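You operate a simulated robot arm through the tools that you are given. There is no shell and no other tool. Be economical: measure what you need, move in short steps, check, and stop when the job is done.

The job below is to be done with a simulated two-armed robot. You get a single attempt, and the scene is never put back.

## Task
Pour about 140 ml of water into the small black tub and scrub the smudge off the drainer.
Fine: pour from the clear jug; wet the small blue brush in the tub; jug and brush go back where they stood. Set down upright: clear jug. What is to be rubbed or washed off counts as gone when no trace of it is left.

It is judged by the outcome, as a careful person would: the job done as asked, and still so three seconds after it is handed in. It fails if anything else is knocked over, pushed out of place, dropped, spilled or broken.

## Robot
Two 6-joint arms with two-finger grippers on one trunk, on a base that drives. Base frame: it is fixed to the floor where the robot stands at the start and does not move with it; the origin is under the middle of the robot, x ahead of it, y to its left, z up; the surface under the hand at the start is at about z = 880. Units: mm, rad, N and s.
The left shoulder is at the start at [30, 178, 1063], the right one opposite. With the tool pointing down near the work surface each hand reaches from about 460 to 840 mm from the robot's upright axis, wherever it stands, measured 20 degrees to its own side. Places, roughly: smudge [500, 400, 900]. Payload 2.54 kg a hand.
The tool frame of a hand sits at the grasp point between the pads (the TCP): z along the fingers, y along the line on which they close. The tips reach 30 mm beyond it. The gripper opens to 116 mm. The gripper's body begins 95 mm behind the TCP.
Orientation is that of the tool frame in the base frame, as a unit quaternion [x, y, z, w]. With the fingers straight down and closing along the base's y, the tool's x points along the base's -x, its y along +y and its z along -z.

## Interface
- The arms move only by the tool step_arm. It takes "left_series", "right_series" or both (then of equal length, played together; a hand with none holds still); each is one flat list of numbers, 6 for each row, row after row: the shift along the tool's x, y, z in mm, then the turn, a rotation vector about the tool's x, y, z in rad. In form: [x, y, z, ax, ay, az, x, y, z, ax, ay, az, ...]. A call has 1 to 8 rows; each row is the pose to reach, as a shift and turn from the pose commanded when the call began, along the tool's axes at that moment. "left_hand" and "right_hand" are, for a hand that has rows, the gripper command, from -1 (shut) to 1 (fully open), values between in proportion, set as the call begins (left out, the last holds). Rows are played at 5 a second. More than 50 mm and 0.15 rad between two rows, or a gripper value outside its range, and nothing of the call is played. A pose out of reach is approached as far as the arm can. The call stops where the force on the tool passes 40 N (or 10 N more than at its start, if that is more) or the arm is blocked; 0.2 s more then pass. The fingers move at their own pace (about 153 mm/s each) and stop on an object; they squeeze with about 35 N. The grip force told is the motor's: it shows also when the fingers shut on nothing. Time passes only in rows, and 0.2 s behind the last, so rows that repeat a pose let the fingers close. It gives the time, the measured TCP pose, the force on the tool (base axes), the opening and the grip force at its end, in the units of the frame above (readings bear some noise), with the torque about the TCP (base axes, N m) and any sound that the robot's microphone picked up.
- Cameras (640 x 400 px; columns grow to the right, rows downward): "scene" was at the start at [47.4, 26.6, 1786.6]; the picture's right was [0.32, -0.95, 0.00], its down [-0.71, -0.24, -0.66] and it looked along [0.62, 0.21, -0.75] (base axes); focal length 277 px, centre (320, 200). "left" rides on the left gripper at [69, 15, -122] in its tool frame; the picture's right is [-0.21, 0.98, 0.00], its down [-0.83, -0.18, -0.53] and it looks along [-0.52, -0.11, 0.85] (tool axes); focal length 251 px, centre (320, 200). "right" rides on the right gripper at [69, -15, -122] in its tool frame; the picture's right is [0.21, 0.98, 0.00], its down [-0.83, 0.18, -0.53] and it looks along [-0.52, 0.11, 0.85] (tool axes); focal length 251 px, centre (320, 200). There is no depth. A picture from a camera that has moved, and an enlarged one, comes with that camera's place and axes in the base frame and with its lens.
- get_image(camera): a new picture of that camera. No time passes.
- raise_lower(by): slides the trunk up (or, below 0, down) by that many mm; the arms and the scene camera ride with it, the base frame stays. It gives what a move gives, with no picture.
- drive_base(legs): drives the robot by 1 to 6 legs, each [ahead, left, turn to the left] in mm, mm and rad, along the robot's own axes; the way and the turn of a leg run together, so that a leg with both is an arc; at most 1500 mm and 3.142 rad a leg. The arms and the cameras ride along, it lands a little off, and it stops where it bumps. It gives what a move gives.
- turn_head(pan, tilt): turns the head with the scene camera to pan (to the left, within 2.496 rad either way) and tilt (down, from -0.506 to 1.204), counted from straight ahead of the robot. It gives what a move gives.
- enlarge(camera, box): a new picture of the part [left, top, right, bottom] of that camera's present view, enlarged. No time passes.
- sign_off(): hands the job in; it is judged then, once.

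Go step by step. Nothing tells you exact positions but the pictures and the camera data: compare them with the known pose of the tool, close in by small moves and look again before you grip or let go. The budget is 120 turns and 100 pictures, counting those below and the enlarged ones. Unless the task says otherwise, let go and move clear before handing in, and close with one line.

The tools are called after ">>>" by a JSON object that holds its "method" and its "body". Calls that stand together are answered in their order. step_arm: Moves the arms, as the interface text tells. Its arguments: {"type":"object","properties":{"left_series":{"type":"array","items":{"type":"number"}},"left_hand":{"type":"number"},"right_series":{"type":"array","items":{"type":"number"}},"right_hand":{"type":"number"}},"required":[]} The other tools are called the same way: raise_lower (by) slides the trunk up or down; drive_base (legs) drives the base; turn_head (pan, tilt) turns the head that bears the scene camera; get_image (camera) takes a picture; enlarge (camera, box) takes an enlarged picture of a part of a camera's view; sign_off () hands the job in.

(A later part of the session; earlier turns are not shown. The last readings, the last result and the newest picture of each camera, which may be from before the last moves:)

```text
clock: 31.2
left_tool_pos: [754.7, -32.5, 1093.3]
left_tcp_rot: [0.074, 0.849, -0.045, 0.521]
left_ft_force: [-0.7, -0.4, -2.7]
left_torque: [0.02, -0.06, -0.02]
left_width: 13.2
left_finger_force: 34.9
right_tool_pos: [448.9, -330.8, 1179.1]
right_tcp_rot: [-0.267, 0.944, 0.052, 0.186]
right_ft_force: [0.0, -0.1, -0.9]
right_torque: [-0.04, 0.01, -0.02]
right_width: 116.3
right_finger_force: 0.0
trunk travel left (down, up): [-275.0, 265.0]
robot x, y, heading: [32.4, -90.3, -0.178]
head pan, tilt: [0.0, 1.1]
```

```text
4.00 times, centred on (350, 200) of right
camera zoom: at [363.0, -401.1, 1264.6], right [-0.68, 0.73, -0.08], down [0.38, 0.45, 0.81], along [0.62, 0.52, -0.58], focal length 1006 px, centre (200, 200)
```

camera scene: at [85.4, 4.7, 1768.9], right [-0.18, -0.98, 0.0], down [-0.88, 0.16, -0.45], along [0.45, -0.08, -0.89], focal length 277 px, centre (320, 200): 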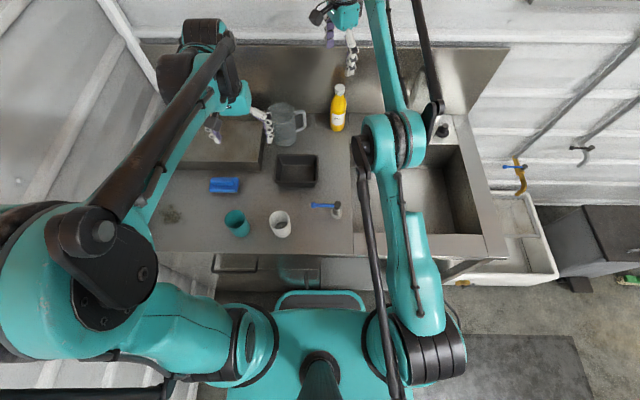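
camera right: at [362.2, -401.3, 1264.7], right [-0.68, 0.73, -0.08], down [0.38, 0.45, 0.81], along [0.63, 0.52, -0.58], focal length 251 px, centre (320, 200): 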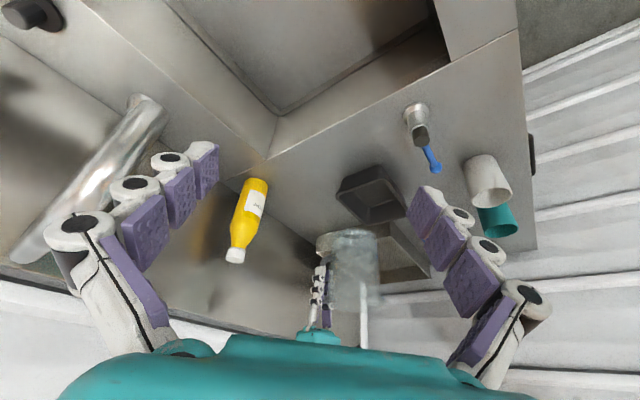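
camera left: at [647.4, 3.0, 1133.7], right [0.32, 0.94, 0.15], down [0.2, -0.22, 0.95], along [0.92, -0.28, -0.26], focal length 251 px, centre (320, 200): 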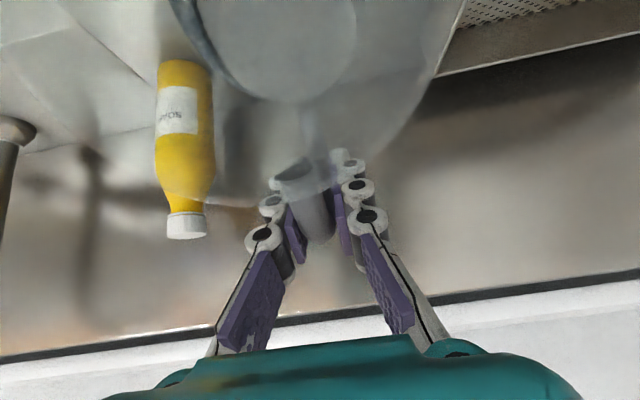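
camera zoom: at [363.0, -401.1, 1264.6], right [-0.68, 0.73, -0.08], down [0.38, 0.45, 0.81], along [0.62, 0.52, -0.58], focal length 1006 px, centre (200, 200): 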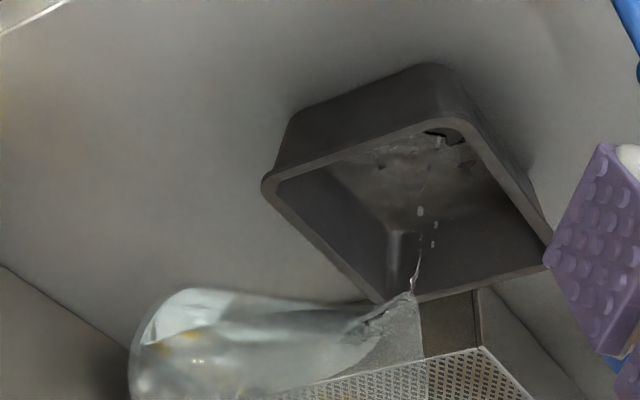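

The flow is ending at this angle. I'll tip back slightly to stop it and take several weight readings.

>>> {"method": "step_arm", "body": {"left_series": [0, 0, 0, 0, 0.1, 0, 0, 0, 0, 0, 0.15, 0, 0, 0, 0, 0, 0.15, 0, 0, 0, 0, 0, 0.15, 0]}}

>>> {"method": "step_arm", "body": {"left_series": [0, 0, 0, 0, 0, 0]}}

>>> {"method": "step_arm", "body": {"left_series": [0, 0, 0, 0, 0, 0]}}

>>> {"method": "step_arm", "body": {"left_series": [0, 0, 0, 0, 0, 0]}}

>>> {"method": "step_arm", "body": {"left_series": [0, 0, 0, 0, 0, 0]}}

>>> {"method": "step_arm", "body": {"left_series": [0, 0, 0, 0, 0, 0]}}

>>> {"method": "step_arm", "body": {"left_series": [0, 0, 0, 0, 0, 0]}}

>>> {"method": "enlarge", "body": {"camera": "right", "box": [310, 150, 390, 250]}}

```text
clock: 32.2
left_tool_pos: [753.4, -32.3, 1091.2]
left_tcp_rot: [0.077, 0.886, -0.039, 0.455]
left_ft_force: [0.4, 0.0, -3.1]
left_torque: [0.04, -0.09, 0.01]
left_width: 13.1
left_finger_force: 35.0
right_tool_pos: [449.2, -329.5, 1178.3]
right_tcp_rot: [-0.268, 0.944, 0.052, 0.186]
right_ft_force: [1.5, 0.7, 0.9]
right_torque: [0.01, 0.0, 0.01]
right_width: 116.0
right_finger_force: 0.1
trunk travel left (down, up): [-275.0, 265.0]
robot x, y, heading: [34.6, -88.9, -0.179]
head pan, tilt: [0.0, 1.1]
```

```text
clock: 32.6
left_tool_pos: [754.3, -31.5, 1093.0]
left_tcp_rot: [0.077, 0.886, -0.039, 0.456]
left_ft_force: [0.7, 0.3, -3.7]
left_torque: [0.01, -0.05, 0.01]
left_width: 13.0
left_finger_force: 34.5
right_tool_pos: [449.8, -330.3, 1178.1]
right_tcp_rot: [-0.266, 0.944, 0.051, 0.187]
right_ft_force: [1.0, -0.9, -0.1]
right_torque: [-0.02, -0.01, 0.0]
right_width: 115.7
right_finger_force: 0.0
trunk travel left (down, up): [-275.0, 265.0]
robot x, y, heading: [37.4, -87.6, -0.179]
head pan, tilt: [0.0, 1.1]
```

```text
clock: 33.0
left_tool_pos: [754.3, -33.1, 1093.0]
left_tcp_rot: [0.077, 0.886, -0.039, 0.455]
left_ft_force: [-0.2, 0.6, -3.8]
left_torque: [-0.04, -0.03, 0.05]
left_width: 13.0
left_finger_force: 35.2
right_tool_pos: [449.4, -331.6, 1178.9]
right_tcp_rot: [-0.267, 0.944, 0.052, 0.187]
right_ft_force: [-0.8, 0.9, 0.1]
right_torque: [0.01, -0.01, 0.0]
right_width: 116.3
right_finger_force: 0.1
trunk travel left (down, up): [-275.0, 265.0]
robot x, y, heading: [36.7, -91.6, -0.183]
head pan, tilt: [0.0, 1.1]
```

```text
clock: 33.4
left_tool_pos: [754.4, -32.4, 1093.3]
left_tcp_rot: [0.077, 0.886, -0.039, 0.456]
left_ft_force: [-0.3, -0.7, -3.0]
left_torque: [0.0, -0.06, -0.01]
left_width: 13.2
left_finger_force: 35.5
right_tool_pos: [449.8, -330.6, 1179.2]
right_tcp_rot: [-0.267, 0.944, 0.052, 0.186]
right_ft_force: [0.1, -0.1, 1.1]
right_torque: [0.0, 0.03, 0.0]
right_width: 116.0
right_finger_force: 0.0
trunk travel left (down, up): [-275.0, 265.0]
robot x, y, heading: [34.5, -92.5, -0.177]
head pan, tilt: [0.0, 1.1]
```

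```text
clock: 33.8
left_tool_pos: [753.0, -32.2, 1093.0]
left_tcp_rot: [0.077, 0.886, -0.039, 0.455]
left_ft_force: [0.1, 0.1, -2.9]
left_torque: [0.01, -0.05, -0.02]
left_width: 13.0
left_finger_force: 35.0
right_tool_pos: [448.8, -330.4, 1178.6]
right_tcp_rot: [-0.267, 0.944, 0.052, 0.187]
right_ft_force: [-0.8, 0.1, -0.6]
right_torque: [0.02, 0.02, 0.03]
right_width: 116.2
right_finger_force: 0.1
trunk travel left (down, up): [-275.0, 265.0]
robot x, y, heading: [31.6, -85.7, -0.177]
head pan, tilt: [0.0, 1.1]
```

```text
clock: 34.2
left_tool_pos: [753.7, -33.0, 1093.0]
left_tcp_rot: [0.078, 0.886, -0.039, 0.455]
left_ft_force: [0.5, 0.4, -4.0]
left_torque: [-0.01, -0.1, 0.03]
left_width: 12.9
left_finger_force: 35.4
right_tool_pos: [448.5, -330.4, 1178.3]
right_tcp_rot: [-0.266, 0.944, 0.052, 0.187]
right_ft_force: [1.3, -0.2, -0.8]
right_torque: [0.01, -0.01, 0.0]
right_width: 116.1
right_finger_force: 0.1
trunk travel left (down, up): [-275.0, 265.0]
robot x, y, heading: [31.4, -88.2, -0.179]
head pan, tilt: [0.0, 1.1]
```

```text
clock: 34.6
left_tool_pos: [754.3, -32.7, 1093.5]
left_tcp_rot: [0.077, 0.886, -0.039, 0.455]
left_ft_force: [-0.5, -0.8, -3.7]
left_torque: [-0.01, -0.07, 0.0]
left_width: 13.0
left_finger_force: 34.9
right_tool_pos: [448.5, -330.3, 1179.5]
right_tcp_rot: [-0.267, 0.944, 0.052, 0.186]
right_ft_force: [0.3, -0.3, 0.6]
right_torque: [-0.01, 0.0, 0.02]
right_width: 116.0
right_finger_force: 0.0
trunk travel left (down, up): [-275.0, 265.0]
robot x, y, heading: [33.7, -90.4, -0.181]
head pan, tilt: [0.0, 1.1]
```

```text
4.00 times, centred on (350, 200) of right
camera zoom: at [363.0, -401.1, 1264.6], right [-0.68, 0.73, -0.08], down [0.38, 0.45, 0.81], along [0.62, 0.52, -0.58], focal length 1006 px, centre (200, 200)
```

zoom: 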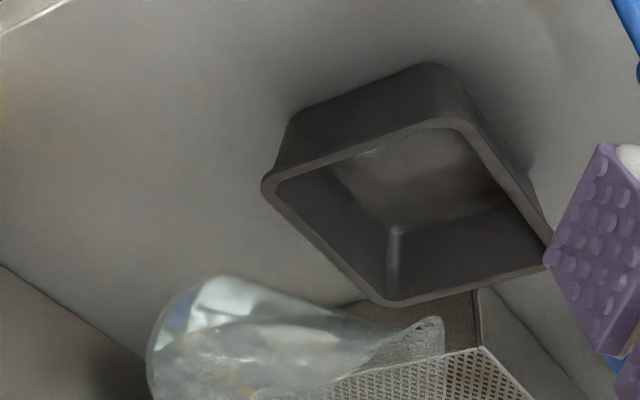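

Roughly 48 ml has been poured (weight 3.93 → about 3.46 N). Next I'll lean slowly to 1.2 rad, let it settle and weigh again.

>>> {"method": "step_arm", "body": {"left_series": [0, 0, -4, 0, -0.1, 0, 1, 0, -8, 0, -0.17, 0, 1.5, 0, -11, 0, -0.21, 0, 1.5, 0, -12.4, 0, -0.25, 0, 1.5, 0, -12.4, 0, -0.25, 0, 1.5, 0, -12.4, 0, -0.25, 0, 1.5, 0, -12.4, 0, -0.25, 0]}}

>>> {"method": "enlarge", "body": {"camera": "right", "box": [310, 150, 390, 250]}}

```text
clock: 36.2
left_tool_pos: [743.5, -30.4, 1098.6]
left_tcp_rot: [0.071, 0.822, -0.048, 0.563]
left_ft_force: [-0.5, -0.4, -2.6]
left_torque: [0.01, 0.02, 0.01]
left_width: 13.3
left_finger_force: 35.1
right_tool_pos: [449.8, -330.3, 1179.4]
right_tcp_rot: [-0.267, 0.944, 0.052, 0.187]
right_ft_force: [-1.2, -0.6, 0.1]
right_torque: [-0.03, 0.01, 0.01]
right_width: 116.0
right_finger_force: 0.1
trunk travel left (down, up): [-275.0, 265.0]
robot x, y, heading: [31.6, -89.9, -0.183]
head pan, tilt: [0.0, 1.1]
```

```text
4.00 times, centred on (350, 200) of right
camera zoom: at [362.9, -401.1, 1264.7], right [-0.68, 0.73, -0.08], down [0.38, 0.45, 0.81], along [0.62, 0.52, -0.58], focal length 1006 px, centre (200, 200)
```

zoom: 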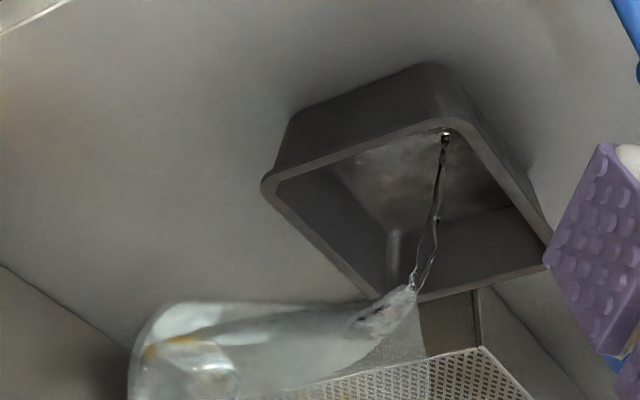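

>>> {"method": "step_arm", "body": {"left_series": [0, 0, 0, 0, 0, 0, 0, 0, 0, 0, 0, 0, 0, 0, 0, 0, 0, 0, 0, 0, 0, 0, 0.12, 0, 0, 0, 0, 0, 0.24, 0, 0, 0, 0, 0, 0.25, 0]}}

>>> {"method": "step_arm", "body": {"left_series": [0, 0, 0, 0, 0, 0, 0, 0, 0, 0, 0, 0]}}

>>> {"method": "step_arm", "body": {"left_series": [0, 0, 0, 0, 0, 0]}}

>>> {"method": "step_arm", "body": {"left_series": [0, 0, 0, 0, 0, 0]}}

>>> {"method": "step_arm", "body": {"left_series": [0, 0, 0, 0, 0, 0]}}

>>> {"method": "step_arm", "body": {"left_series": [0, 0, 0, 0, 0, 0]}}

>>> {"method": "step_arm", "body": {"left_series": [0, 0, 0, 0, 0, 0]}}

>>> {"method": "step_arm", "body": {"left_series": [0, 0, 0, 0, 0, 0]}}

>>> {"method": "step_arm", "body": {"left_series": [0, 0, 0, 0, 0, 0]}}

>>> {"method": "step_arm", "body": {"left_series": [0, 0, 0, 0, 0, 0]}}

>>> {"method": "enlarge", "body": {"camera": "right", "box": [310, 150, 390, 250]}}

```text
clock: 37.6
left_tool_pos: [745.0, -31.1, 1100.1]
left_tcp_rot: [0.077, 0.886, -0.039, 0.455]
left_ft_force: [0.8, -0.6, -3.1]
left_torque: [0.02, -0.03, 0.0]
left_width: 13.0
left_finger_force: 34.8
right_tool_pos: [449.0, -330.3, 1179.0]
right_tcp_rot: [-0.266, 0.944, 0.052, 0.186]
right_ft_force: [0.0, -0.1, -0.1]
right_torque: [-0.04, 0.01, -0.03]
right_width: 115.7
right_finger_force: 0.1
trunk travel left (down, up): [-275.0, 265.0]
robot x, y, heading: [33.0, -89.6, -0.182]
head pan, tilt: [0.0, 1.1]
```

```text
clock: 38.2
left_tool_pos: [742.7, -30.6, 1099.0]
left_tcp_rot: [0.076, 0.886, -0.038, 0.457]
left_ft_force: [0.8, 0.1, -3.6]
left_torque: [0.03, -0.08, 0.04]
left_width: 13.1
left_finger_force: 35.2
right_tool_pos: [450.0, -330.2, 1178.4]
right_tcp_rot: [-0.267, 0.944, 0.052, 0.186]
right_ft_force: [0.2, 1.1, 0.3]
right_torque: [0.0, 0.01, -0.02]
right_width: 116.1
right_finger_force: 0.2
trunk travel left (down, up): [-275.0, 265.0]
robot x, y, heading: [36.2, -89.2, -0.182]
head pan, tilt: [0.0, 1.1]
```

```text
clock: 38.6
left_tool_pos: [743.0, -30.4, 1099.5]
left_tcp_rot: [0.076, 0.886, -0.039, 0.456]
left_ft_force: [-0.6, 0.4, -2.8]
left_torque: [-0.01, -0.06, 0.0]
left_width: 12.9
left_finger_force: 34.7
right_tool_pos: [448.9, -329.5, 1178.4]
right_tcp_rot: [-0.267, 0.944, 0.052, 0.186]
right_ft_force: [0.0, 0.6, 0.6]
right_torque: [0.03, -0.02, -0.01]
right_width: 115.8
right_finger_force: 0.1
trunk travel left (down, up): [-275.0, 265.0]
robot x, y, heading: [35.6, -90.0, -0.183]
head pan, tilt: [0.0, 1.1]
```

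```text
clock: 39.0
left_tool_pos: [743.3, -31.5, 1099.3]
left_tcp_rot: [0.078, 0.886, -0.04, 0.456]
left_ft_force: [-0.2, 0.3, -3.2]
left_torque: [0.01, 0.0, -0.01]
left_width: 13.1
left_finger_force: 35.2
right_tool_pos: [448.1, -329.8, 1179.1]
right_tcp_rot: [-0.267, 0.944, 0.052, 0.186]
right_ft_force: [0.0, 0.8, 0.2]
right_torque: [-0.01, 0.01, -0.01]
right_width: 115.7
right_finger_force: 0.1
trunk travel left (down, up): [-275.0, 265.0]
robot x, y, heading: [31.8, -88.6, -0.179]
head pan, tilt: [0.0, 1.1]
```

```text
clock: 39.4
left_tool_pos: [743.7, -30.6, 1100.3]
left_tcp_rot: [0.077, 0.885, -0.039, 0.457]
left_ft_force: [0.4, 0.4, -2.5]
left_torque: [-0.04, -0.05, 0.02]
left_width: 12.9
left_finger_force: 35.3
right_tool_pos: [448.5, -330.8, 1178.9]
right_tcp_rot: [-0.267, 0.944, 0.051, 0.186]
right_ft_force: [1.4, 0.3, 0.0]
right_torque: [0.02, 0.0, -0.02]
right_width: 116.1
right_finger_force: 0.0
trunk travel left (down, up): [-275.0, 265.0]
robot x, y, heading: [35.5, -91.9, -0.182]
head pan, tilt: [0.0, 1.1]
```

```text
clock: 39.8
left_tool_pos: [743.4, -30.2, 1099.7]
left_tcp_rot: [0.077, 0.886, -0.039, 0.456]
left_ft_force: [1.2, -0.1, -4.3]
left_torque: [0.02, -0.03, 0.01]
left_width: 12.9
left_finger_force: 34.2
right_tool_pos: [449.0, -330.8, 1179.6]
right_tcp_rot: [-0.267, 0.944, 0.052, 0.187]
right_ft_force: [-0.6, -0.4, -0.3]
right_torque: [0.0, -0.02, 0.0]
right_width: 116.2
right_finger_force: 0.1
trunk travel left (down, up): [-275.0, 265.0]
robot x, y, heading: [35.0, -86.3, -0.18]
head pan, tilt: [0.0, 1.1]
```

```text
clock: 40.2
left_tool_pos: [743.6, -31.3, 1100.0]
left_tcp_rot: [0.078, 0.886, -0.039, 0.456]
left_ft_force: [-0.1, -0.8, -2.4]
left_torque: [0.0, -0.05, 0.02]
left_width: 13.1
left_finger_force: 34.7
right_tool_pos: [449.6, -331.6, 1178.8]
right_tcp_rot: [-0.267, 0.944, 0.051, 0.186]
right_ft_force: [-0.5, -0.2, -0.4]
right_torque: [-0.02, -0.05, 0.0]
right_width: 116.0
right_finger_force: 0.0
trunk travel left (down, up): [-275.0, 265.0]
robot x, y, heading: [34.4, -89.4, -0.18]
head pan, tilt: [0.0, 1.1]
```

```text
clock: 40.6
left_tool_pos: [742.4, -29.7, 1099.1]
left_tcp_rot: [0.077, 0.886, -0.039, 0.456]
left_ft_force: [-0.4, 0.6, -2.0]
left_torque: [0.01, -0.05, -0.03]
left_width: 13.1
left_finger_force: 35.0
right_tool_pos: [448.1, -331.6, 1178.5]
right_tcp_rot: [-0.266, 0.944, 0.052, 0.186]
right_ft_force: [0.0, -0.2, 0.2]
right_torque: [0.03, -0.01, 0.01]
right_width: 115.9
right_finger_force: 0.1
trunk travel left (down, up): [-275.0, 265.0]
robot x, y, heading: [32.6, -88.9, -0.178]
head pan, tilt: [0.0, 1.1]
```

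```text
clock: 41.0
left_tool_pos: [743.8, -29.8, 1099.4]
left_tcp_rot: [0.077, 0.886, -0.038, 0.456]
left_ft_force: [0.2, 0.1, -3.4]
left_torque: [0.02, -0.09, -0.03]
left_width: 12.8
left_finger_force: 35.6
right_tool_pos: [448.7, -331.2, 1177.9]
right_tcp_rot: [-0.267, 0.944, 0.051, 0.186]
right_ft_force: [0.4, 0.0, 0.5]
right_torque: [-0.01, 0.0, 0.02]
right_width: 116.1
right_finger_force: 0.1
trunk travel left (down, up): [-275.0, 265.0]
robot x, y, heading: [36.0, -88.9, -0.172]
head pan, tilt: [0.0, 1.1]
```

```text
clock: 41.4
left_tool_pos: [743.9, -30.3, 1100.0]
left_tcp_rot: [0.077, 0.886, -0.039, 0.456]
left_ft_force: [0.6, 0.7, -4.1]
left_torque: [0.01, -0.05, -0.02]
left_width: 12.7
left_finger_force: 34.8
right_tool_pos: [449.0, -331.4, 1178.7]
right_tcp_rot: [-0.267, 0.944, 0.052, 0.186]
right_ft_force: [0.5, -0.8, 0.5]
right_torque: [0.01, -0.01, -0.02]
right_width: 115.9
right_finger_force: 0.1
trunk travel left (down, up): [-275.0, 265.0]
robot x, y, heading: [37.1, -89.5, -0.176]
head pan, tilt: [0.0, 1.1]
```

```text
4.00 times, centred on (350, 200) of right
camera zoom: at [362.9, -401.1, 1264.7], right [-0.68, 0.73, -0.08], down [0.38, 0.45, 0.81], along [0.62, 0.52, -0.58], focal length 1006 px, centre (200, 200)
```

zoom: 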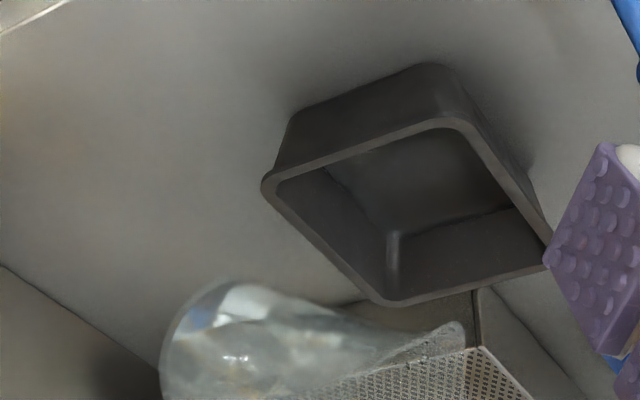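

Readings are noisy (about 3.14 N → roughly 80 ml). I'll enlarge on the tub's water line to judge it better.

>>> {"method": "enlarge", "body": {"camera": "right", "box": [336, 172, 376, 202]}}

```text
13.33 times, centred on (356, 187) of right
camera zoom: at [362.9, -401.1, 1264.7], right [-0.68, 0.73, -0.08], down [0.38, 0.45, 0.81], along [0.62, 0.52, -0.58], focal length 3352 px, centre (-160, 373)
```

zoom: 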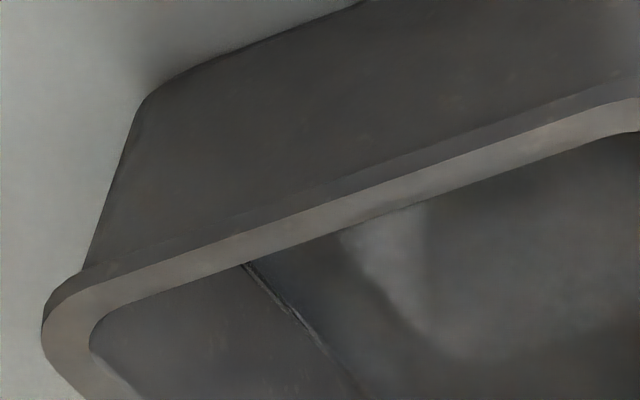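

>>> {"method": "enlarge", "body": {"camera": "right", "box": [346, 190, 406, 230]}}

```text
10.00 times, centred on (376, 210) of right
camera zoom: at [362.9, -401.1, 1264.7], right [-0.68, 0.73, -0.08], down [0.38, 0.45, 0.81], along [0.62, 0.52, -0.58], focal length 2514 px, centre (-240, 100)
```

zoom: 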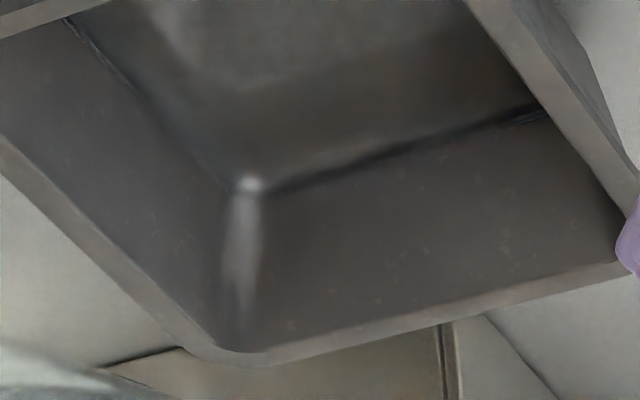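

To measure better I'll bring the jug upright at the same place as before. There the torque reading is the most sensitive, and I can compare the water level with the earlier picture.

>>> {"method": "step_arm", "body": {"left_series": [-1, 0, 4, 0, 0.14, 0, -2, 0, 8, 0, 0.28, 0, -3, 0, 12, 0, 0.42, 0, -4, 0, 16, 0, 0.56, 0, -5, 0, 20, 0, 0.7, 0, -6, 0, 24, 0, 0.84, 0, -7, 0, 24, 0, 0.95, 0, -7, 0, 24, 0, 0.95, 0]}}

>>> {"method": "step_arm", "body": {"left_series": [0, 0, 0, 0, 0, 0, 0, 0, 0, 0, 0, 0]}}

>>> {"method": "step_arm", "body": {"left_series": [0, 0, 0, 0, 0, 0]}}

>>> {"method": "step_arm", "body": {"left_series": [0, 0, 0, 0, 0, 0]}}

>>> {"method": "step_arm", "body": {"left_series": [0, 0, 0, 0, 0, 0]}}

>>> {"method": "step_arm", "body": {"left_series": [0, 0, 0, 0, 0, 0]}}

>>> {"method": "step_arm", "body": {"left_series": [0, 0, 0, 0, 0, 0]}}

>>> {"method": "step_arm", "body": {"left_series": [0, 0, 0, 0, 0, 0]}}

>>> {"method": "step_arm", "body": {"left_series": [0, 0, 0, 0, 0, 0]}}

>>> {"method": "step_arm", "body": {"left_series": [0, 0, 0, 0, 0, 0]}}

>>> {"method": "enlarge", "body": {"camera": "right", "box": [280, 150, 440, 350]}}

```text
clock: 43.2
left_tool_pos: [767.0, -36.0, 1090.4]
left_tcp_rot: [0.087, 0.996, 0.001, 0.0]
left_ft_force: [-0.5, -0.5, -3.6]
left_torque: [-0.06, -0.25, 0.01]
left_width: 13.0
left_finger_force: 35.3
right_tool_pos: [448.4, -330.7, 1179.4]
right_tcp_rot: [-0.267, 0.944, 0.052, 0.186]
right_ft_force: [0.1, 0.2, 0.1]
right_torque: [0.0, -0.01, 0.0]
right_width: 115.8
right_finger_force: 0.0
trunk travel left (down, up): [-275.0, 265.0]
robot x, y, heading: [34.7, -89.5, -0.179]
head pan, tilt: [0.0, 1.1]
```

```text
clock: 43.8
left_tool_pos: [765.8, -35.1, 1090.7]
left_tcp_rot: [0.086, 0.996, 0.0, 0.0]
left_ft_force: [0.6, 0.3, -2.6]
left_torque: [-0.05, -0.23, -0.03]
left_width: 13.0
left_finger_force: 35.3
right_tool_pos: [449.3, -331.2, 1179.0]
right_tcp_rot: [-0.267, 0.944, 0.051, 0.186]
right_ft_force: [0.1, 0.8, -0.5]
right_torque: [0.0, 0.0, 0.05]
right_width: 116.1
right_finger_force: 0.1
trunk travel left (down, up): [-275.0, 265.0]
robot x, y, heading: [33.8, -90.2, -0.178]
head pan, tilt: [0.0, 1.1]
```

```text
clock: 44.2
left_tool_pos: [768.4, -35.3, 1091.6]
left_tcp_rot: [0.087, 0.996, 0.0, 0.0]
left_ft_force: [1.4, -0.3, -3.1]
left_torque: [-0.03, -0.22, 0.04]
left_width: 13.0
left_finger_force: 35.3
right_tool_pos: [447.4, -331.1, 1178.3]
right_tcp_rot: [-0.267, 0.944, 0.051, 0.186]
right_ft_force: [0.7, -0.7, -0.2]
right_torque: [-0.01, 0.01, -0.02]
right_width: 115.9
right_finger_force: 0.1
trunk travel left (down, up): [-275.0, 265.0]
robot x, y, heading: [36.5, -86.7, -0.178]
head pan, tilt: [0.0, 1.1]
```

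```text
clock: 44.6
left_tool_pos: [767.4, -34.7, 1091.0]
left_tcp_rot: [0.086, 0.996, 0.0, 0.0]
left_ft_force: [0.0, 0.3, -2.4]
left_torque: [-0.04, -0.26, 0.01]
left_width: 13.0
left_finger_force: 35.1
right_tool_pos: [448.9, -330.2, 1179.6]
right_tcp_rot: [-0.267, 0.944, 0.052, 0.187]
right_ft_force: [-0.1, -0.3, 0.0]
right_torque: [0.01, 0.0, 0.02]
right_width: 116.1
right_finger_force: 0.0
trunk travel left (down, up): [-275.0, 265.0]
robot x, y, heading: [34.7, -89.4, -0.182]
head pan, tilt: [0.0, 1.1]
```

```text
clock: 45.0
left_tool_pos: [767.7, -34.4, 1090.4]
left_tcp_rot: [0.086, 0.996, 0.0, 0.0]
left_ft_force: [0.2, -0.2, -3.0]
left_torque: [-0.02, -0.21, -0.04]
left_width: 13.0
left_finger_force: 34.8
right_tool_pos: [449.2, -330.8, 1179.2]
right_tcp_rot: [-0.267, 0.944, 0.052, 0.186]
right_ft_force: [0.2, 0.2, -0.3]
right_torque: [-0.01, 0.01, 0.0]
right_width: 116.0
right_finger_force: 0.0
trunk travel left (down, up): [-275.0, 265.0]
robot x, y, heading: [31.7, -85.0, -0.178]
head pan, tilt: [0.0, 1.1]
```

```text
clock: 45.4
left_tool_pos: [767.5, -34.3, 1090.3]
left_tcp_rot: [0.086, 0.996, 0.0, 0.0]
left_ft_force: [-0.3, 0.4, -2.9]
left_torque: [-0.01, -0.24, 0.0]
left_width: 13.2
left_finger_force: 35.4
right_tool_pos: [449.6, -330.4, 1178.3]
right_tcp_rot: [-0.266, 0.944, 0.051, 0.187]
right_ft_force: [-0.2, -0.2, 0.0]
right_torque: [0.01, -0.02, 0.0]
right_width: 116.2
right_finger_force: 0.1
trunk travel left (down, up): [-275.0, 265.0]
robot x, y, heading: [36.7, -86.9, -0.185]
head pan, tilt: [0.0, 1.1]
```

```text
clock: 45.8
left_tool_pos: [767.2, -35.4, 1090.3]
left_tcp_rot: [0.086, 0.996, -0.001, 0.001]
left_ft_force: [-0.3, 0.6, -3.1]
left_torque: [-0.05, -0.22, 0.01]
left_width: 13.1
left_finger_force: 35.0
right_tool_pos: [448.7, -330.4, 1178.2]
right_tcp_rot: [-0.267, 0.944, 0.052, 0.187]
right_ft_force: [0.3, -0.5, 0.0]
right_torque: [0.02, -0.01, -0.02]
right_width: 115.9
right_finger_force: 0.0
trunk travel left (down, up): [-275.0, 265.0]
robot x, y, heading: [34.3, -87.9, -0.185]
head pan, tilt: [0.0, 1.1]
```

```text
clock: 46.2
left_tool_pos: [766.6, -34.5, 1090.5]
left_tcp_rot: [0.086, 0.996, 0.0, 0.0]
left_ft_force: [0.4, 0.1, -3.1]
left_torque: [-0.04, -0.24, 0.03]
left_width: 12.7
left_finger_force: 34.7
right_tool_pos: [450.5, -331.0, 1178.5]
right_tcp_rot: [-0.267, 0.944, 0.052, 0.186]
right_ft_force: [0.3, 1.6, -0.7]
right_torque: [-0.03, 0.01, -0.03]
right_width: 116.0
right_finger_force: 0.0
trunk travel left (down, up): [-275.0, 265.0]
robot x, y, heading: [30.5, -85.9, -0.179]
head pan, tilt: [0.0, 1.1]
```

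```text
clock: 46.6
left_tool_pos: [767.2, -35.1, 1089.8]
left_tcp_rot: [0.086, 0.996, 0.0, 0.0]
left_ft_force: [1.3, -0.4, -3.5]
left_torque: [-0.04, -0.21, -0.01]
left_width: 12.9
left_finger_force: 34.9
right_tool_pos: [449.3, -331.3, 1178.8]
right_tcp_rot: [-0.267, 0.944, 0.052, 0.186]
right_ft_force: [-0.2, -0.4, 0.2]
right_torque: [-0.03, 0.0, -0.02]
right_width: 115.9
right_finger_force: 0.0
trunk travel left (down, up): [-275.0, 265.0]
robot x, y, heading: [35.4, -90.3, -0.177]
head pan, tilt: [0.0, 1.1]
```

```text
clock: 47.0
left_tool_pos: [767.5, -36.0, 1091.1]
left_tcp_rot: [0.085, 0.996, 0.0, 0.0]
left_ft_force: [-0.6, -0.5, -1.9]
left_torque: [-0.03, -0.2, -0.01]
left_width: 13.0
left_finger_force: 35.4
right_tool_pos: [449.1, -331.1, 1178.1]
right_tcp_rot: [-0.267, 0.944, 0.052, 0.186]
right_ft_force: [0.1, -0.4, 0.2]
right_torque: [0.01, -0.01, 0.01]
right_width: 116.0
right_finger_force: 0.0
trunk travel left (down, up): [-275.0, 265.0]
robot x, y, heading: [29.8, -88.1, -0.18]
head pan, tilt: [0.0, 1.1]
```

```text
2.00 times, centred on (360, 250) of right
camera zoom: at [362.9, -401.1, 1264.6], right [-0.68, 0.73, -0.08], down [0.38, 0.45, 0.81], along [0.62, 0.52, -0.58], focal length 503 px, centre (240, 100)
```

zoom: 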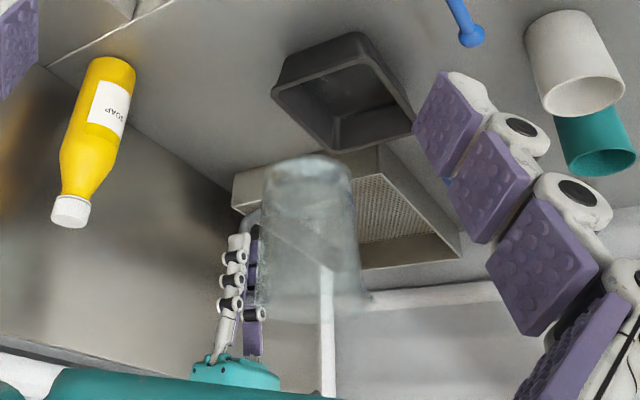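

Torque dropped from 0.315 to 0.231 N·m, which puts about 100 ml poured so far. I'll lean again, to about 1.27 rad, for the last 40 ml.

>>> {"method": "step_arm", "body": {"left_series": [-20, 0, 0, 0, -0.13, 0, -31, 0, 0, 0, -0.26, 0, -31, 0, 0, 0, -0.39, 0, -29, 0, 0, 0, -0.52, 0, -24, 0, 0, 0, -0.65, 0, -16, 0, 0, 0, -0.78, 0, -7, 0, 0, 0, -0.9, 0]}}

>>> {"method": "step_arm", "body": {"left_series": [5.6, 0, -7, 0, -0.1, 0, 9.6, 0, -17, 0, -0.2, 0, 12, 0, -28, 0, -0.29, 0, 13.5, 0, -35, 0, -0.34, 0, 14.2, 0, -38.9, 0, -0.37, 0, 14.2, 0, -38.9, 0, -0.37, 0, 14.2, 0, -38.9, 0, -0.37, 0, 14.2, 0, -38.9, 0, -0.37, 0]}}

>>> {"method": "enlarge", "body": {"camera": "right", "box": [310, 150, 390, 250]}}

```text
clock: 48.6
left_tool_pos: [773.3, -35.8, 1091.4]
left_tcp_rot: [0.078, 0.896, -0.037, 0.435]
left_ft_force: [0.7, -0.3, -3.5]
left_torque: [0.01, -0.04, -0.01]
left_width: 13.2
left_finger_force: 35.1
right_tool_pos: [449.3, -329.7, 1178.0]
right_tcp_rot: [-0.267, 0.944, 0.052, 0.187]
right_ft_force: [-0.7, 0.3, -0.1]
right_torque: [-0.01, -0.02, 0.02]
right_width: 116.0
right_finger_force: 0.1
trunk travel left (down, up): [-275.0, 265.0]
robot x, y, heading: [34.5, -91.9, -0.174]
head pan, tilt: [0.0, 1.1]
```

```text
clock: 50.4
left_tool_pos: [735.3, -29.2, 1104.6]
left_tcp_rot: [0.069, 0.802, -0.05, 0.591]
left_ft_force: [-0.8, 0.6, -2.4]
left_torque: [0.03, 0.0, -0.02]
left_width: 12.9
left_finger_force: 35.1
right_tool_pos: [449.3, -330.1, 1179.5]
right_tcp_rot: [-0.267, 0.944, 0.051, 0.185]
right_ft_force: [-0.2, -0.4, -0.3]
right_torque: [-0.05, 0.01, -0.01]
right_width: 116.1
right_finger_force: 0.1
trunk travel left (down, up): [-275.0, 265.0]
robot x, y, heading: [36.1, -87.3, -0.175]
head pan, tilt: [0.0, 1.1]
```

```text
4.00 times, centred on (350, 200) of right
camera zoom: at [362.9, -401.1, 1264.7], right [-0.68, 0.73, -0.08], down [0.38, 0.45, 0.81], along [0.62, 0.52, -0.58], focal length 1006 px, centre (200, 200)
```

zoom: 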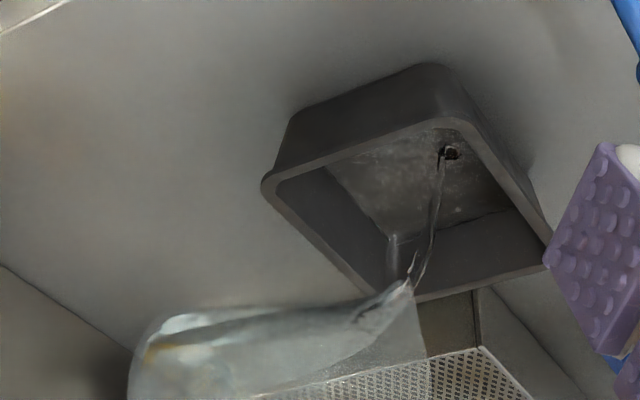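

A thin stream remains. I'll hold briefly, then return upright and weigh again.

>>> {"method": "step_arm", "body": {"left_series": [0, 0, 0, 0, 0, 0, 0, 0, 0, 0, 0, 0, 0, 0, 4, 0, 0.15, 0, 1, 0, 9, 0, 0.3, 0, 1, 0, 14, 0, 0.44, 0, 2, 0, 20, 0, 0.58, 0, 2, 0, 27, 0, 0.72, 0, 3, 0, 34, 0, 0.86, 0]}}

>>> {"method": "step_arm", "body": {"left_series": [0, 0, 0, 0, 0.14, 0, 0, 0, 0, 0, 0.28, 0, 0, 0, 0, 0, 0.41, 0, 0, 0, 0, 0, 0.41, 0, 0, 0, 0, 0, 0.41, 0, 0, 0, 0, 0, 0.41, 0, 0, 0, 0, 0, 0.41, 0]}}

>>> {"method": "step_arm", "body": {"left_series": [0, 0, 0, 0, 0, 0]}}

>>> {"method": "step_arm", "body": {"left_series": [0, 0, 0, 0, 0, 0]}}

>>> {"method": "step_arm", "body": {"left_series": [0, 0, 0, 0, 0, 0]}}

>>> {"method": "step_arm", "body": {"left_series": [0, 0, 0, 0, 0, 0]}}

>>> {"method": "step_arm", "body": {"left_series": [0, 0, 0, 0, 0, 0]}}

>>> {"method": "step_arm", "body": {"left_series": [0, 0, 0, 0, 0, 0]}}

>>> {"method": "step_arm", "body": {"left_series": [0, 0, 0, 0, 0, 0]}}

>>> {"method": "step_arm", "body": {"left_series": [0, 0, 0, 0, 0, 0]}}

>>> {"method": "step_arm", "body": {"left_series": [0, 0, 0, 0, 0, 0]}}

>>> {"method": "enlarge", "body": {"camera": "right", "box": [346, 190, 406, 230]}}

```text
clock: 52.2
left_tool_pos: [769.0, -36.5, 1090.6]
left_tcp_rot: [0.084, 0.976, -0.018, 0.202]
left_ft_force: [0.5, -0.4, -1.9]
left_torque: [-0.01, -0.12, 0.02]
left_width: 13.1
left_finger_force: 35.5
right_tool_pos: [450.2, -329.9, 1178.6]
right_tcp_rot: [-0.267, 0.944, 0.052, 0.186]
right_ft_force: [0.2, -0.3, -0.8]
right_torque: [-0.02, 0.0, 0.0]
right_width: 115.7
right_finger_force: 0.0
trunk travel left (down, up): [-275.0, 265.0]
robot x, y, heading: [34.6, -86.6, -0.177]
head pan, tilt: [0.0, 1.1]
```

```text
clock: 53.8
left_tool_pos: [765.4, -32.9, 1089.8]
left_tcp_rot: [0.087, 0.996, 0.0, 0.001]
left_ft_force: [-0.3, 0.3, -2.8]
left_torque: [-0.06, -0.19, 0.02]
left_width: 12.8
left_finger_force: 34.9
right_tool_pos: [448.8, -330.2, 1177.6]
right_tcp_rot: [-0.266, 0.944, 0.052, 0.186]
right_ft_force: [-0.4, -0.3, 0.3]
right_torque: [0.02, 0.0, -0.01]
right_width: 116.3
right_finger_force: 0.1
trunk travel left (down, up): [-275.0, 265.0]
robot x, y, heading: [33.4, -89.0, -0.184]
head pan, tilt: [0.0, 1.1]
```

```text
clock: 54.2
left_tool_pos: [766.2, -33.7, 1090.1]
left_tcp_rot: [0.086, 0.996, 0.001, 0.0]
left_ft_force: [-0.1, 0.8, -3.0]
left_torque: [-0.05, -0.2, 0.01]
left_width: 12.9
left_finger_force: 34.6
right_tool_pos: [447.9, -330.7, 1178.8]
right_tcp_rot: [-0.267, 0.944, 0.051, 0.185]
right_ft_force: [-0.7, -0.4, 0.6]
right_torque: [0.0, 0.02, -0.03]
right_width: 116.1
right_finger_force: 0.0
trunk travel left (down, up): [-275.0, 265.0]
robot x, y, heading: [36.1, -91.0, -0.185]
head pan, tilt: [0.0, 1.1]
```

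```text
clock: 54.6
left_tool_pos: [766.0, -34.3, 1090.9]
left_tcp_rot: [0.086, 0.996, 0.0, 0.0]
left_ft_force: [-0.1, -0.3, -2.1]
left_torque: [-0.02, -0.19, 0.03]
left_width: 13.1
left_finger_force: 35.5
right_tool_pos: [448.7, -330.0, 1179.1]
right_tcp_rot: [-0.267, 0.944, 0.052, 0.186]
right_ft_force: [-0.4, 0.2, 0.7]
right_torque: [-0.02, 0.01, -0.01]
right_width: 116.0
right_finger_force: 0.1
trunk travel left (down, up): [-275.0, 265.0]
robot x, y, heading: [34.5, -89.7, -0.181]
head pan, tilt: [0.0, 1.1]
```

```text
clock: 55.0
left_tool_pos: [767.1, -34.2, 1090.1]
left_tcp_rot: [0.087, 0.996, 0.0, 0.0]
left_ft_force: [0.4, -0.1, -2.4]
left_torque: [-0.06, -0.15, 0.01]
left_width: 13.1
left_finger_force: 34.6
right_tool_pos: [449.3, -329.3, 1179.1]
right_tcp_rot: [-0.267, 0.944, 0.052, 0.186]
right_ft_force: [-0.7, 0.0, 0.9]
right_torque: [-0.01, -0.02, 0.01]
right_width: 115.9
right_finger_force: 0.0
trunk travel left (down, up): [-275.0, 265.0]
robot x, y, heading: [32.1, -87.3, -0.18]
head pan, tilt: [0.0, 1.1]
```

```text
clock: 55.4
left_tool_pos: [765.7, -35.2, 1091.0]
left_tcp_rot: [0.087, 0.996, 0.0, 0.0]
left_ft_force: [0.1, -0.1, -2.1]
left_torque: [-0.01, -0.22, 0.02]
left_width: 13.0
left_finger_force: 34.9
right_tool_pos: [449.3, -330.4, 1178.8]
right_tcp_rot: [-0.266, 0.944, 0.052, 0.186]
right_ft_force: [-0.5, 0.0, 0.0]
right_torque: [-0.02, 0.02, 0.03]
right_width: 116.2
right_finger_force: 0.1
trunk travel left (down, up): [-275.0, 265.0]
robot x, y, heading: [35.6, -87.7, -0.183]
head pan, tilt: [0.0, 1.1]
```

```text
clock: 55.8
left_tool_pos: [767.1, -33.4, 1090.1]
left_tcp_rot: [0.087, 0.996, 0.0, 0.001]
left_ft_force: [0.7, 0.6, -2.6]
left_torque: [0.0, -0.18, 0.05]
left_width: 13.0
left_finger_force: 35.1
right_tool_pos: [448.9, -330.8, 1178.7]
right_tcp_rot: [-0.267, 0.944, 0.052, 0.186]
right_ft_force: [0.1, 0.0, 0.6]
right_torque: [-0.01, -0.01, -0.02]
right_width: 115.9
right_finger_force: 0.1
trunk travel left (down, up): [-275.0, 265.0]
robot x, y, heading: [33.8, -87.9, -0.182]
head pan, tilt: [0.0, 1.1]
```

```text
clock: 56.2
left_tool_pos: [767.5, -34.5, 1091.1]
left_tcp_rot: [0.087, 0.996, 0.0, 0.0]
left_ft_force: [0.5, 0.8, -1.9]
left_torque: [0.03, -0.22, 0.0]
left_width: 13.1
left_finger_force: 35.0
right_tool_pos: [449.8, -330.2, 1179.4]
right_tcp_rot: [-0.266, 0.944, 0.052, 0.187]
right_ft_force: [0.3, 0.0, 0.1]
right_torque: [0.02, 0.0, 0.01]
right_width: 116.1
right_finger_force: 0.0
trunk travel left (down, up): [-275.0, 265.0]
robot x, y, heading: [35.2, -89.8, -0.178]
head pan, tilt: [0.0, 1.1]
```

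```text
clock: 56.6
left_tool_pos: [766.9, -34.7, 1090.8]
left_tcp_rot: [0.087, 0.996, 0.0, 0.0]
left_ft_force: [-0.1, -0.8, -2.2]
left_torque: [-0.05, -0.21, 0.01]
left_width: 13.3
left_finger_force: 34.6
right_tool_pos: [449.6, -331.1, 1179.0]
right_tcp_rot: [-0.267, 0.944, 0.051, 0.186]
right_ft_force: [0.5, 0.7, -0.3]
right_torque: [0.0, 0.0, -0.02]
right_width: 115.9
right_finger_force: 0.0
trunk travel left (down, up): [-275.0, 265.0]
robot x, y, heading: [37.7, -88.7, -0.179]
head pan, tilt: [0.0, 1.1]
```

```text
clock: 57.0
left_tool_pos: [765.1, -33.6, 1091.6]
left_tcp_rot: [0.087, 0.996, -0.001, 0.0]
left_ft_force: [0.3, -0.2, -2.9]
left_torque: [-0.04, -0.21, -0.02]
left_width: 13.3
left_finger_force: 34.8
right_tool_pos: [449.0, -329.7, 1178.3]
right_tcp_rot: [-0.267, 0.944, 0.052, 0.186]
right_ft_force: [0.1, 0.6, 0.4]
right_torque: [0.01, -0.02, 0.02]
right_width: 116.1
right_finger_force: 0.0
trunk travel left (down, up): [-275.0, 265.0]
robot x, y, heading: [32.6, -88.0, -0.184]
head pan, tilt: [0.0, 1.1]
```

```text
clock: 57.4
left_tool_pos: [766.9, -34.7, 1089.4]
left_tcp_rot: [0.086, 0.996, 0.001, -0.001]
left_ft_force: [0.4, 0.5, -2.9]
left_torque: [-0.02, -0.18, -0.02]
left_width: 13.2
left_finger_force: 34.2
right_tool_pos: [450.0, -330.0, 1179.4]
right_tcp_rot: [-0.267, 0.944, 0.052, 0.186]
right_ft_force: [0.2, -0.9, 0.5]
right_torque: [0.0, -0.03, 0.03]
right_width: 116.0
right_finger_force: 0.0
trunk travel left (down, up): [-275.0, 265.0]
robot x, y, heading: [34.2, -86.4, -0.176]
head pan, tilt: [0.0, 1.1]
```

```text
10.00 times, centred on (376, 210) of right
camera zoom: at [362.9, -401.1, 1264.7], right [-0.68, 0.73, -0.08], down [0.38, 0.45, 0.81], along [0.62, 0.52, -0.58], focal length 2514 px, centre (-240, 100)
```

zoom: 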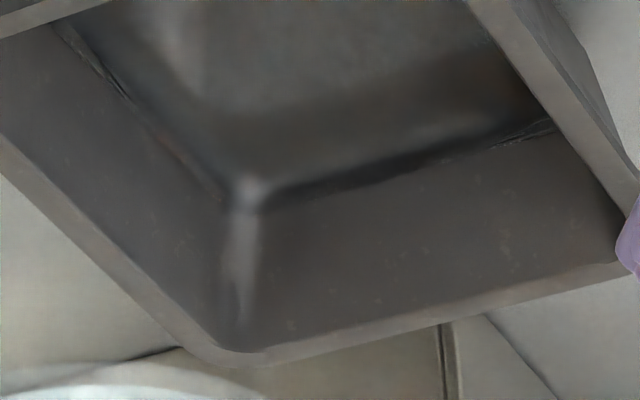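

Torque 0.197 N·m and force 2.49 N both give a loss of about 145 ml, so that's on target. I'll carry the jug back above its original spot, reversing the yaw.

>>> {"method": "step_arm", "body": {"left_series": [-9, -2.2, 0, 0, 0, 0.145, -18, -4.4, 0, 0, 0, 0.29, -27, -6.6, 0, 0, 0, 0.435, -36, -8.8, 0, 0, 0, 0.58, -45, -11, 0, 0, 0, 0.725, -54, -13.2, 0, 0, 0, 0.87, -63, -15.4, 0, 0, 0, 1.015, -72, -17.6, 0, 0, 0, 1.16]}}

```text
clock: 59.2
left_tool_pos: [833.7, -63.2, 1089.7]
left_tcp_rot: [0.619, 0.785, 0.0, -0.001]
left_ft_force: [-1.0, 0.1, -2.1]
left_torque: [-0.15, -0.05, 0.01]
left_width: 12.9
left_finger_force: 34.9
right_tool_pos: [449.7, -329.9, 1178.1]
right_tcp_rot: [-0.267, 0.944, 0.053, 0.186]
right_ft_force: [0.5, 0.2, 0.0]
right_torque: [0.0, 0.04, 0.01]
right_width: 116.2
right_finger_force: 0.0
trunk travel left (down, up): [-275.0, 265.0]
robot x, y, heading: [34.6, -87.6, -0.18]
head pan, tilt: [0.0, 1.1]
```

>>> {"method": "step_arm", "body": {"left_series": [-3, 3.2, 0, 0, 0, 0.08, -6, 6.4, 0, 0, 0, 0.152, -6, 6.4, 35, 0, 0, 0.152, -6, 6.4, 70, 0, 0, 0.152, -6, 6.4, 100, 0, 0, 0.152, -6, 6.4, 100, 0, 0, 0.152]}}

>>> {"method": "get_image", "body": {"camera": "left"}}

>>> {"method": "enlarge", "body": {"camera": "right", "box": [240, 130, 460, 330]}}

```text
clock: 60.6
left_tool_pos: [839.2, -67.8, 990.1]
left_tcp_rot: [0.676, 0.737, 0.0, 0.001]
left_ft_force: [-0.3, 0.5, -3.2]
left_torque: [-0.17, -0.04, 0.0]
left_width: 13.2
left_finger_force: 35.3
right_tool_pos: [449.2, -330.2, 1179.0]
right_tcp_rot: [-0.268, 0.944, 0.052, 0.187]
right_ft_force: [-0.5, -0.2, -0.3]
right_torque: [-0.03, -0.03, 0.0]
right_width: 115.9
right_finger_force: 0.0
trunk travel left (down, up): [-275.0, 265.0]
robot x, y, heading: [36.2, -89.8, -0.179]
head pan, tilt: [0.0, 1.1]
```

```text
56 pictures are left
camera left: at [850.1, 2.6, 1113.5], right [0.99, -0.13, 0.0], down [-0.11, -0.84, 0.53], along [-0.07, -0.53, -0.85], focal length 251 px, centre (320, 200)
```

left: 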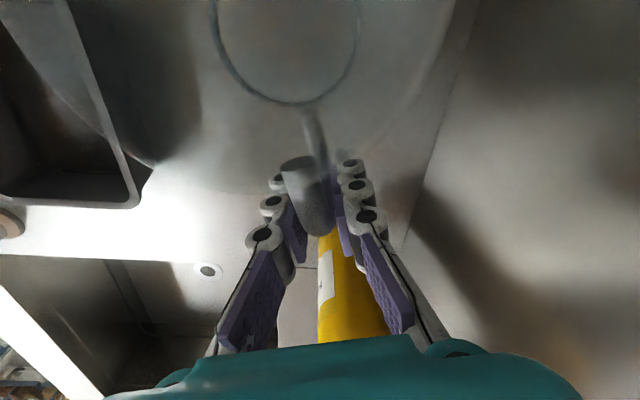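

```text
2.00 times, centred on (350, 230) of right
camera zoom: at [362.6, -401.1, 1264.8], right [-0.68, 0.73, -0.08], down [0.38, 0.45, 0.81], along [0.62, 0.52, -0.58], focal length 503 px, centre (260, 140)
```

zoom: 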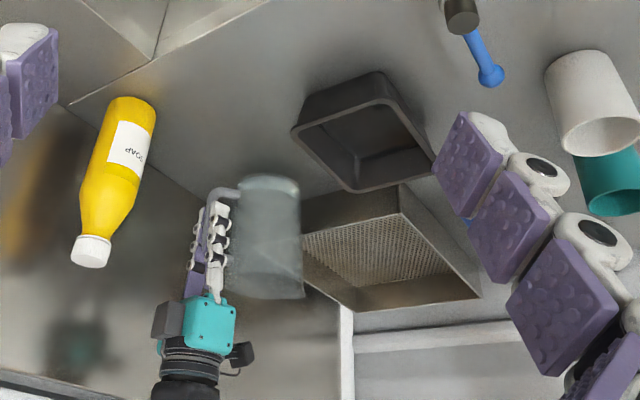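

The handle sits a few mm differently in the grip, so touchdown may come slightly early. I'll lower in small steps and watch the force.

>>> {"method": "step_arm", "body": {"left_series": [0, 1.5, 6, 0, 0, 0, 0, 1.5, 12, 0, 0, 0, 0, 1.5, 17, 0, 0, 0, 0, 1.5, 17, 0, 0, 0]}}

>>> {"method": "step_arm", "body": {"left_series": [0, 0, 2, 0, 0, 0, 0, 0, 2, 0, 0, 0]}}

>>> {"method": "step_arm", "body": {"left_series": [0, 0, 2, 0, 0, 0, 0, 0, 2, 0, 0, 0]}}

>>> {"method": "enlarge", "body": {"camera": "right", "box": [280, 150, 380, 250]}}

```text
clock: 61.6
left_tool_pos: [843.2, -67.3, 973.5]
left_tcp_rot: [0.676, 0.737, 0.0, -0.001]
left_ft_force: [-0.4, 0.1, -2.8]
left_torque: [-0.16, -0.04, -0.02]
left_width: 12.7
left_finger_force: 35.1
right_tool_pos: [448.9, -329.3, 1177.7]
right_tcp_rot: [-0.268, 0.944, 0.052, 0.186]
right_ft_force: [-0.2, -0.6, 0.1]
right_torque: [0.03, -0.01, 0.03]
right_width: 115.9
right_finger_force: 0.0
trunk travel left (down, up): [-275.0, 265.0]
robot x, y, heading: [34.2, -89.3, -0.182]
head pan, tilt: [0.0, 1.1]
```

```text
clock: 62.2
left_tool_pos: [843.2, -67.9, 971.8]
left_tcp_rot: [0.677, 0.736, 0.001, 0.0]
left_ft_force: [0.6, -0.1, -2.8]
left_torque: [-0.22, 0.0, 0.0]
left_width: 13.1
left_finger_force: 35.4
right_tool_pos: [448.8, -329.6, 1178.0]
right_tcp_rot: [-0.267, 0.944, 0.052, 0.185]
right_ft_force: [-1.1, -0.1, -0.1]
right_torque: [-0.04, 0.02, 0.02]
right_width: 116.0
right_finger_force: 0.0
trunk travel left (down, up): [-275.0, 265.0]
robot x, y, heading: [34.3, -89.4, -0.179]
head pan, tilt: [0.0, 1.1]
```

```text
clock: 62.8
left_tool_pos: [843.6, -68.8, 970.9]
left_tcp_rot: [0.676, 0.737, 0.0, 0.001]
left_ft_force: [0.9, -1.1, 1.1]
left_torque: [0.24, -0.01, 0.0]
left_width: 13.0
left_finger_force: 34.7
right_tool_pos: [449.8, -331.1, 1178.7]
right_tcp_rot: [-0.267, 0.944, 0.052, 0.187]
right_ft_force: [0.2, -0.5, -1.1]
right_torque: [-0.02, 0.01, -0.03]
right_width: 116.1
right_finger_force: 0.1
trunk travel left (down, up): [-275.0, 265.0]
robot x, y, heading: [33.9, -90.3, -0.186]
head pan, tilt: [0.0, 1.1]
```

```text
4.00 times, centred on (330, 200) of right
camera zoom: at [362.6, -401.2, 1264.7], right [-0.68, 0.73, -0.08], down [0.38, 0.45, 0.81], along [0.62, 0.52, -0.58], focal length 1006 px, centre (280, 200)
```

zoom: 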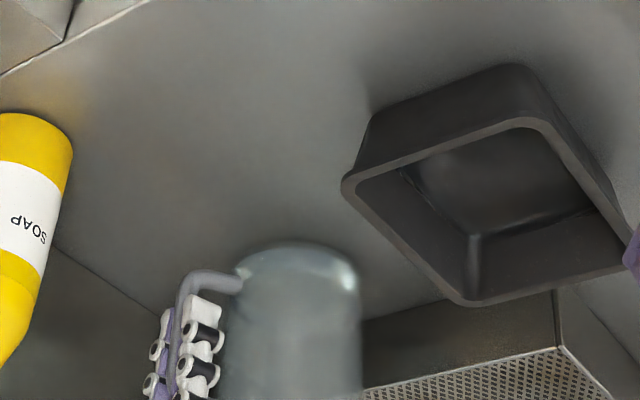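

The touchdown torque shows that the jug's spout-side edge touched first; it has sagged about 0.06 rad in the grip. I'll level it by a small counter-tilt and finish lowering.

>>> {"method": "step_arm", "body": {"left_series": [0, 0, 0, 0, 0.055, 0, 0, -2, 3, 0, 0.055, 0, 0, -2, 5, 0, 0.055, 0, 0, -2, 5, 0, 0.055, 0]}}

>>> {"method": "step_arm", "body": {"left_series": [0, 0, 1, 0, 0, 0, 0, 0, 1, 0, 0, 0]}}

>>> {"method": "step_arm", "body": {"left_series": [0, 0, 1, 0, 0, 0, 0, 0, 1, 0, 0, 0]}}

```text
clock: 63.8
left_tool_pos: [840.8, -69.0, 965.0]
left_tcp_rot: [0.676, 0.737, 0.019, -0.021]
left_ft_force: [1.8, 0.0, 1.2]
left_torque: [-0.01, -0.05, -0.01]
left_width: 12.9
left_finger_force: 34.6
right_tool_pos: [448.9, -330.6, 1179.4]
right_tcp_rot: [-0.267, 0.944, 0.051, 0.186]
right_ft_force: [-0.1, -0.5, -0.3]
right_torque: [0.0, -0.02, 0.01]
right_width: 115.9
right_finger_force: 0.0
trunk travel left (down, up): [-275.0, 265.0]
robot x, y, heading: [31.7, -91.2, -0.184]
head pan, tilt: [0.0, 1.1]
```

```text
clock: 64.4
left_tool_pos: [840.5, -69.1, 964.5]
left_tcp_rot: [0.676, 0.737, 0.019, -0.019]
left_ft_force: [4.1, -0.2, 14.6]
left_torque: [0.31, -0.17, -0.06]
left_width: 13.1
left_finger_force: 35.3
right_tool_pos: [448.7, -331.3, 1178.7]
right_tcp_rot: [-0.267, 0.944, 0.052, 0.187]
right_ft_force: [0.1, -0.2, -0.4]
right_torque: [0.0, 0.02, -0.01]
right_width: 116.1
right_finger_force: 0.1
trunk travel left (down, up): [-275.0, 265.0]
robot x, y, heading: [37.4, -86.8, -0.19]
head pan, tilt: [0.0, 1.1]
```

```text
clock: 65.0
left_tool_pos: [839.9, -68.6, 965.7]
left_tcp_rot: [0.676, 0.736, 0.021, -0.019]
left_ft_force: [6.0, -1.7, 24.2]
left_torque: [0.57, -0.12, -0.03]
left_width: 12.7
left_finger_force: 34.6
right_tool_pos: [447.6, -330.7, 1180.4]
right_tcp_rot: [-0.268, 0.944, 0.052, 0.188]
right_ft_force: [-0.7, -0.6, -0.3]
right_torque: [-0.02, -0.02, 0.0]
right_width: 116.0
right_finger_force: 0.0
trunk travel left (down, up): [-275.0, 265.0]
robot x, y, heading: [34.1, -86.0, -0.18]
head pan, tilt: [0.0, 1.1]
```

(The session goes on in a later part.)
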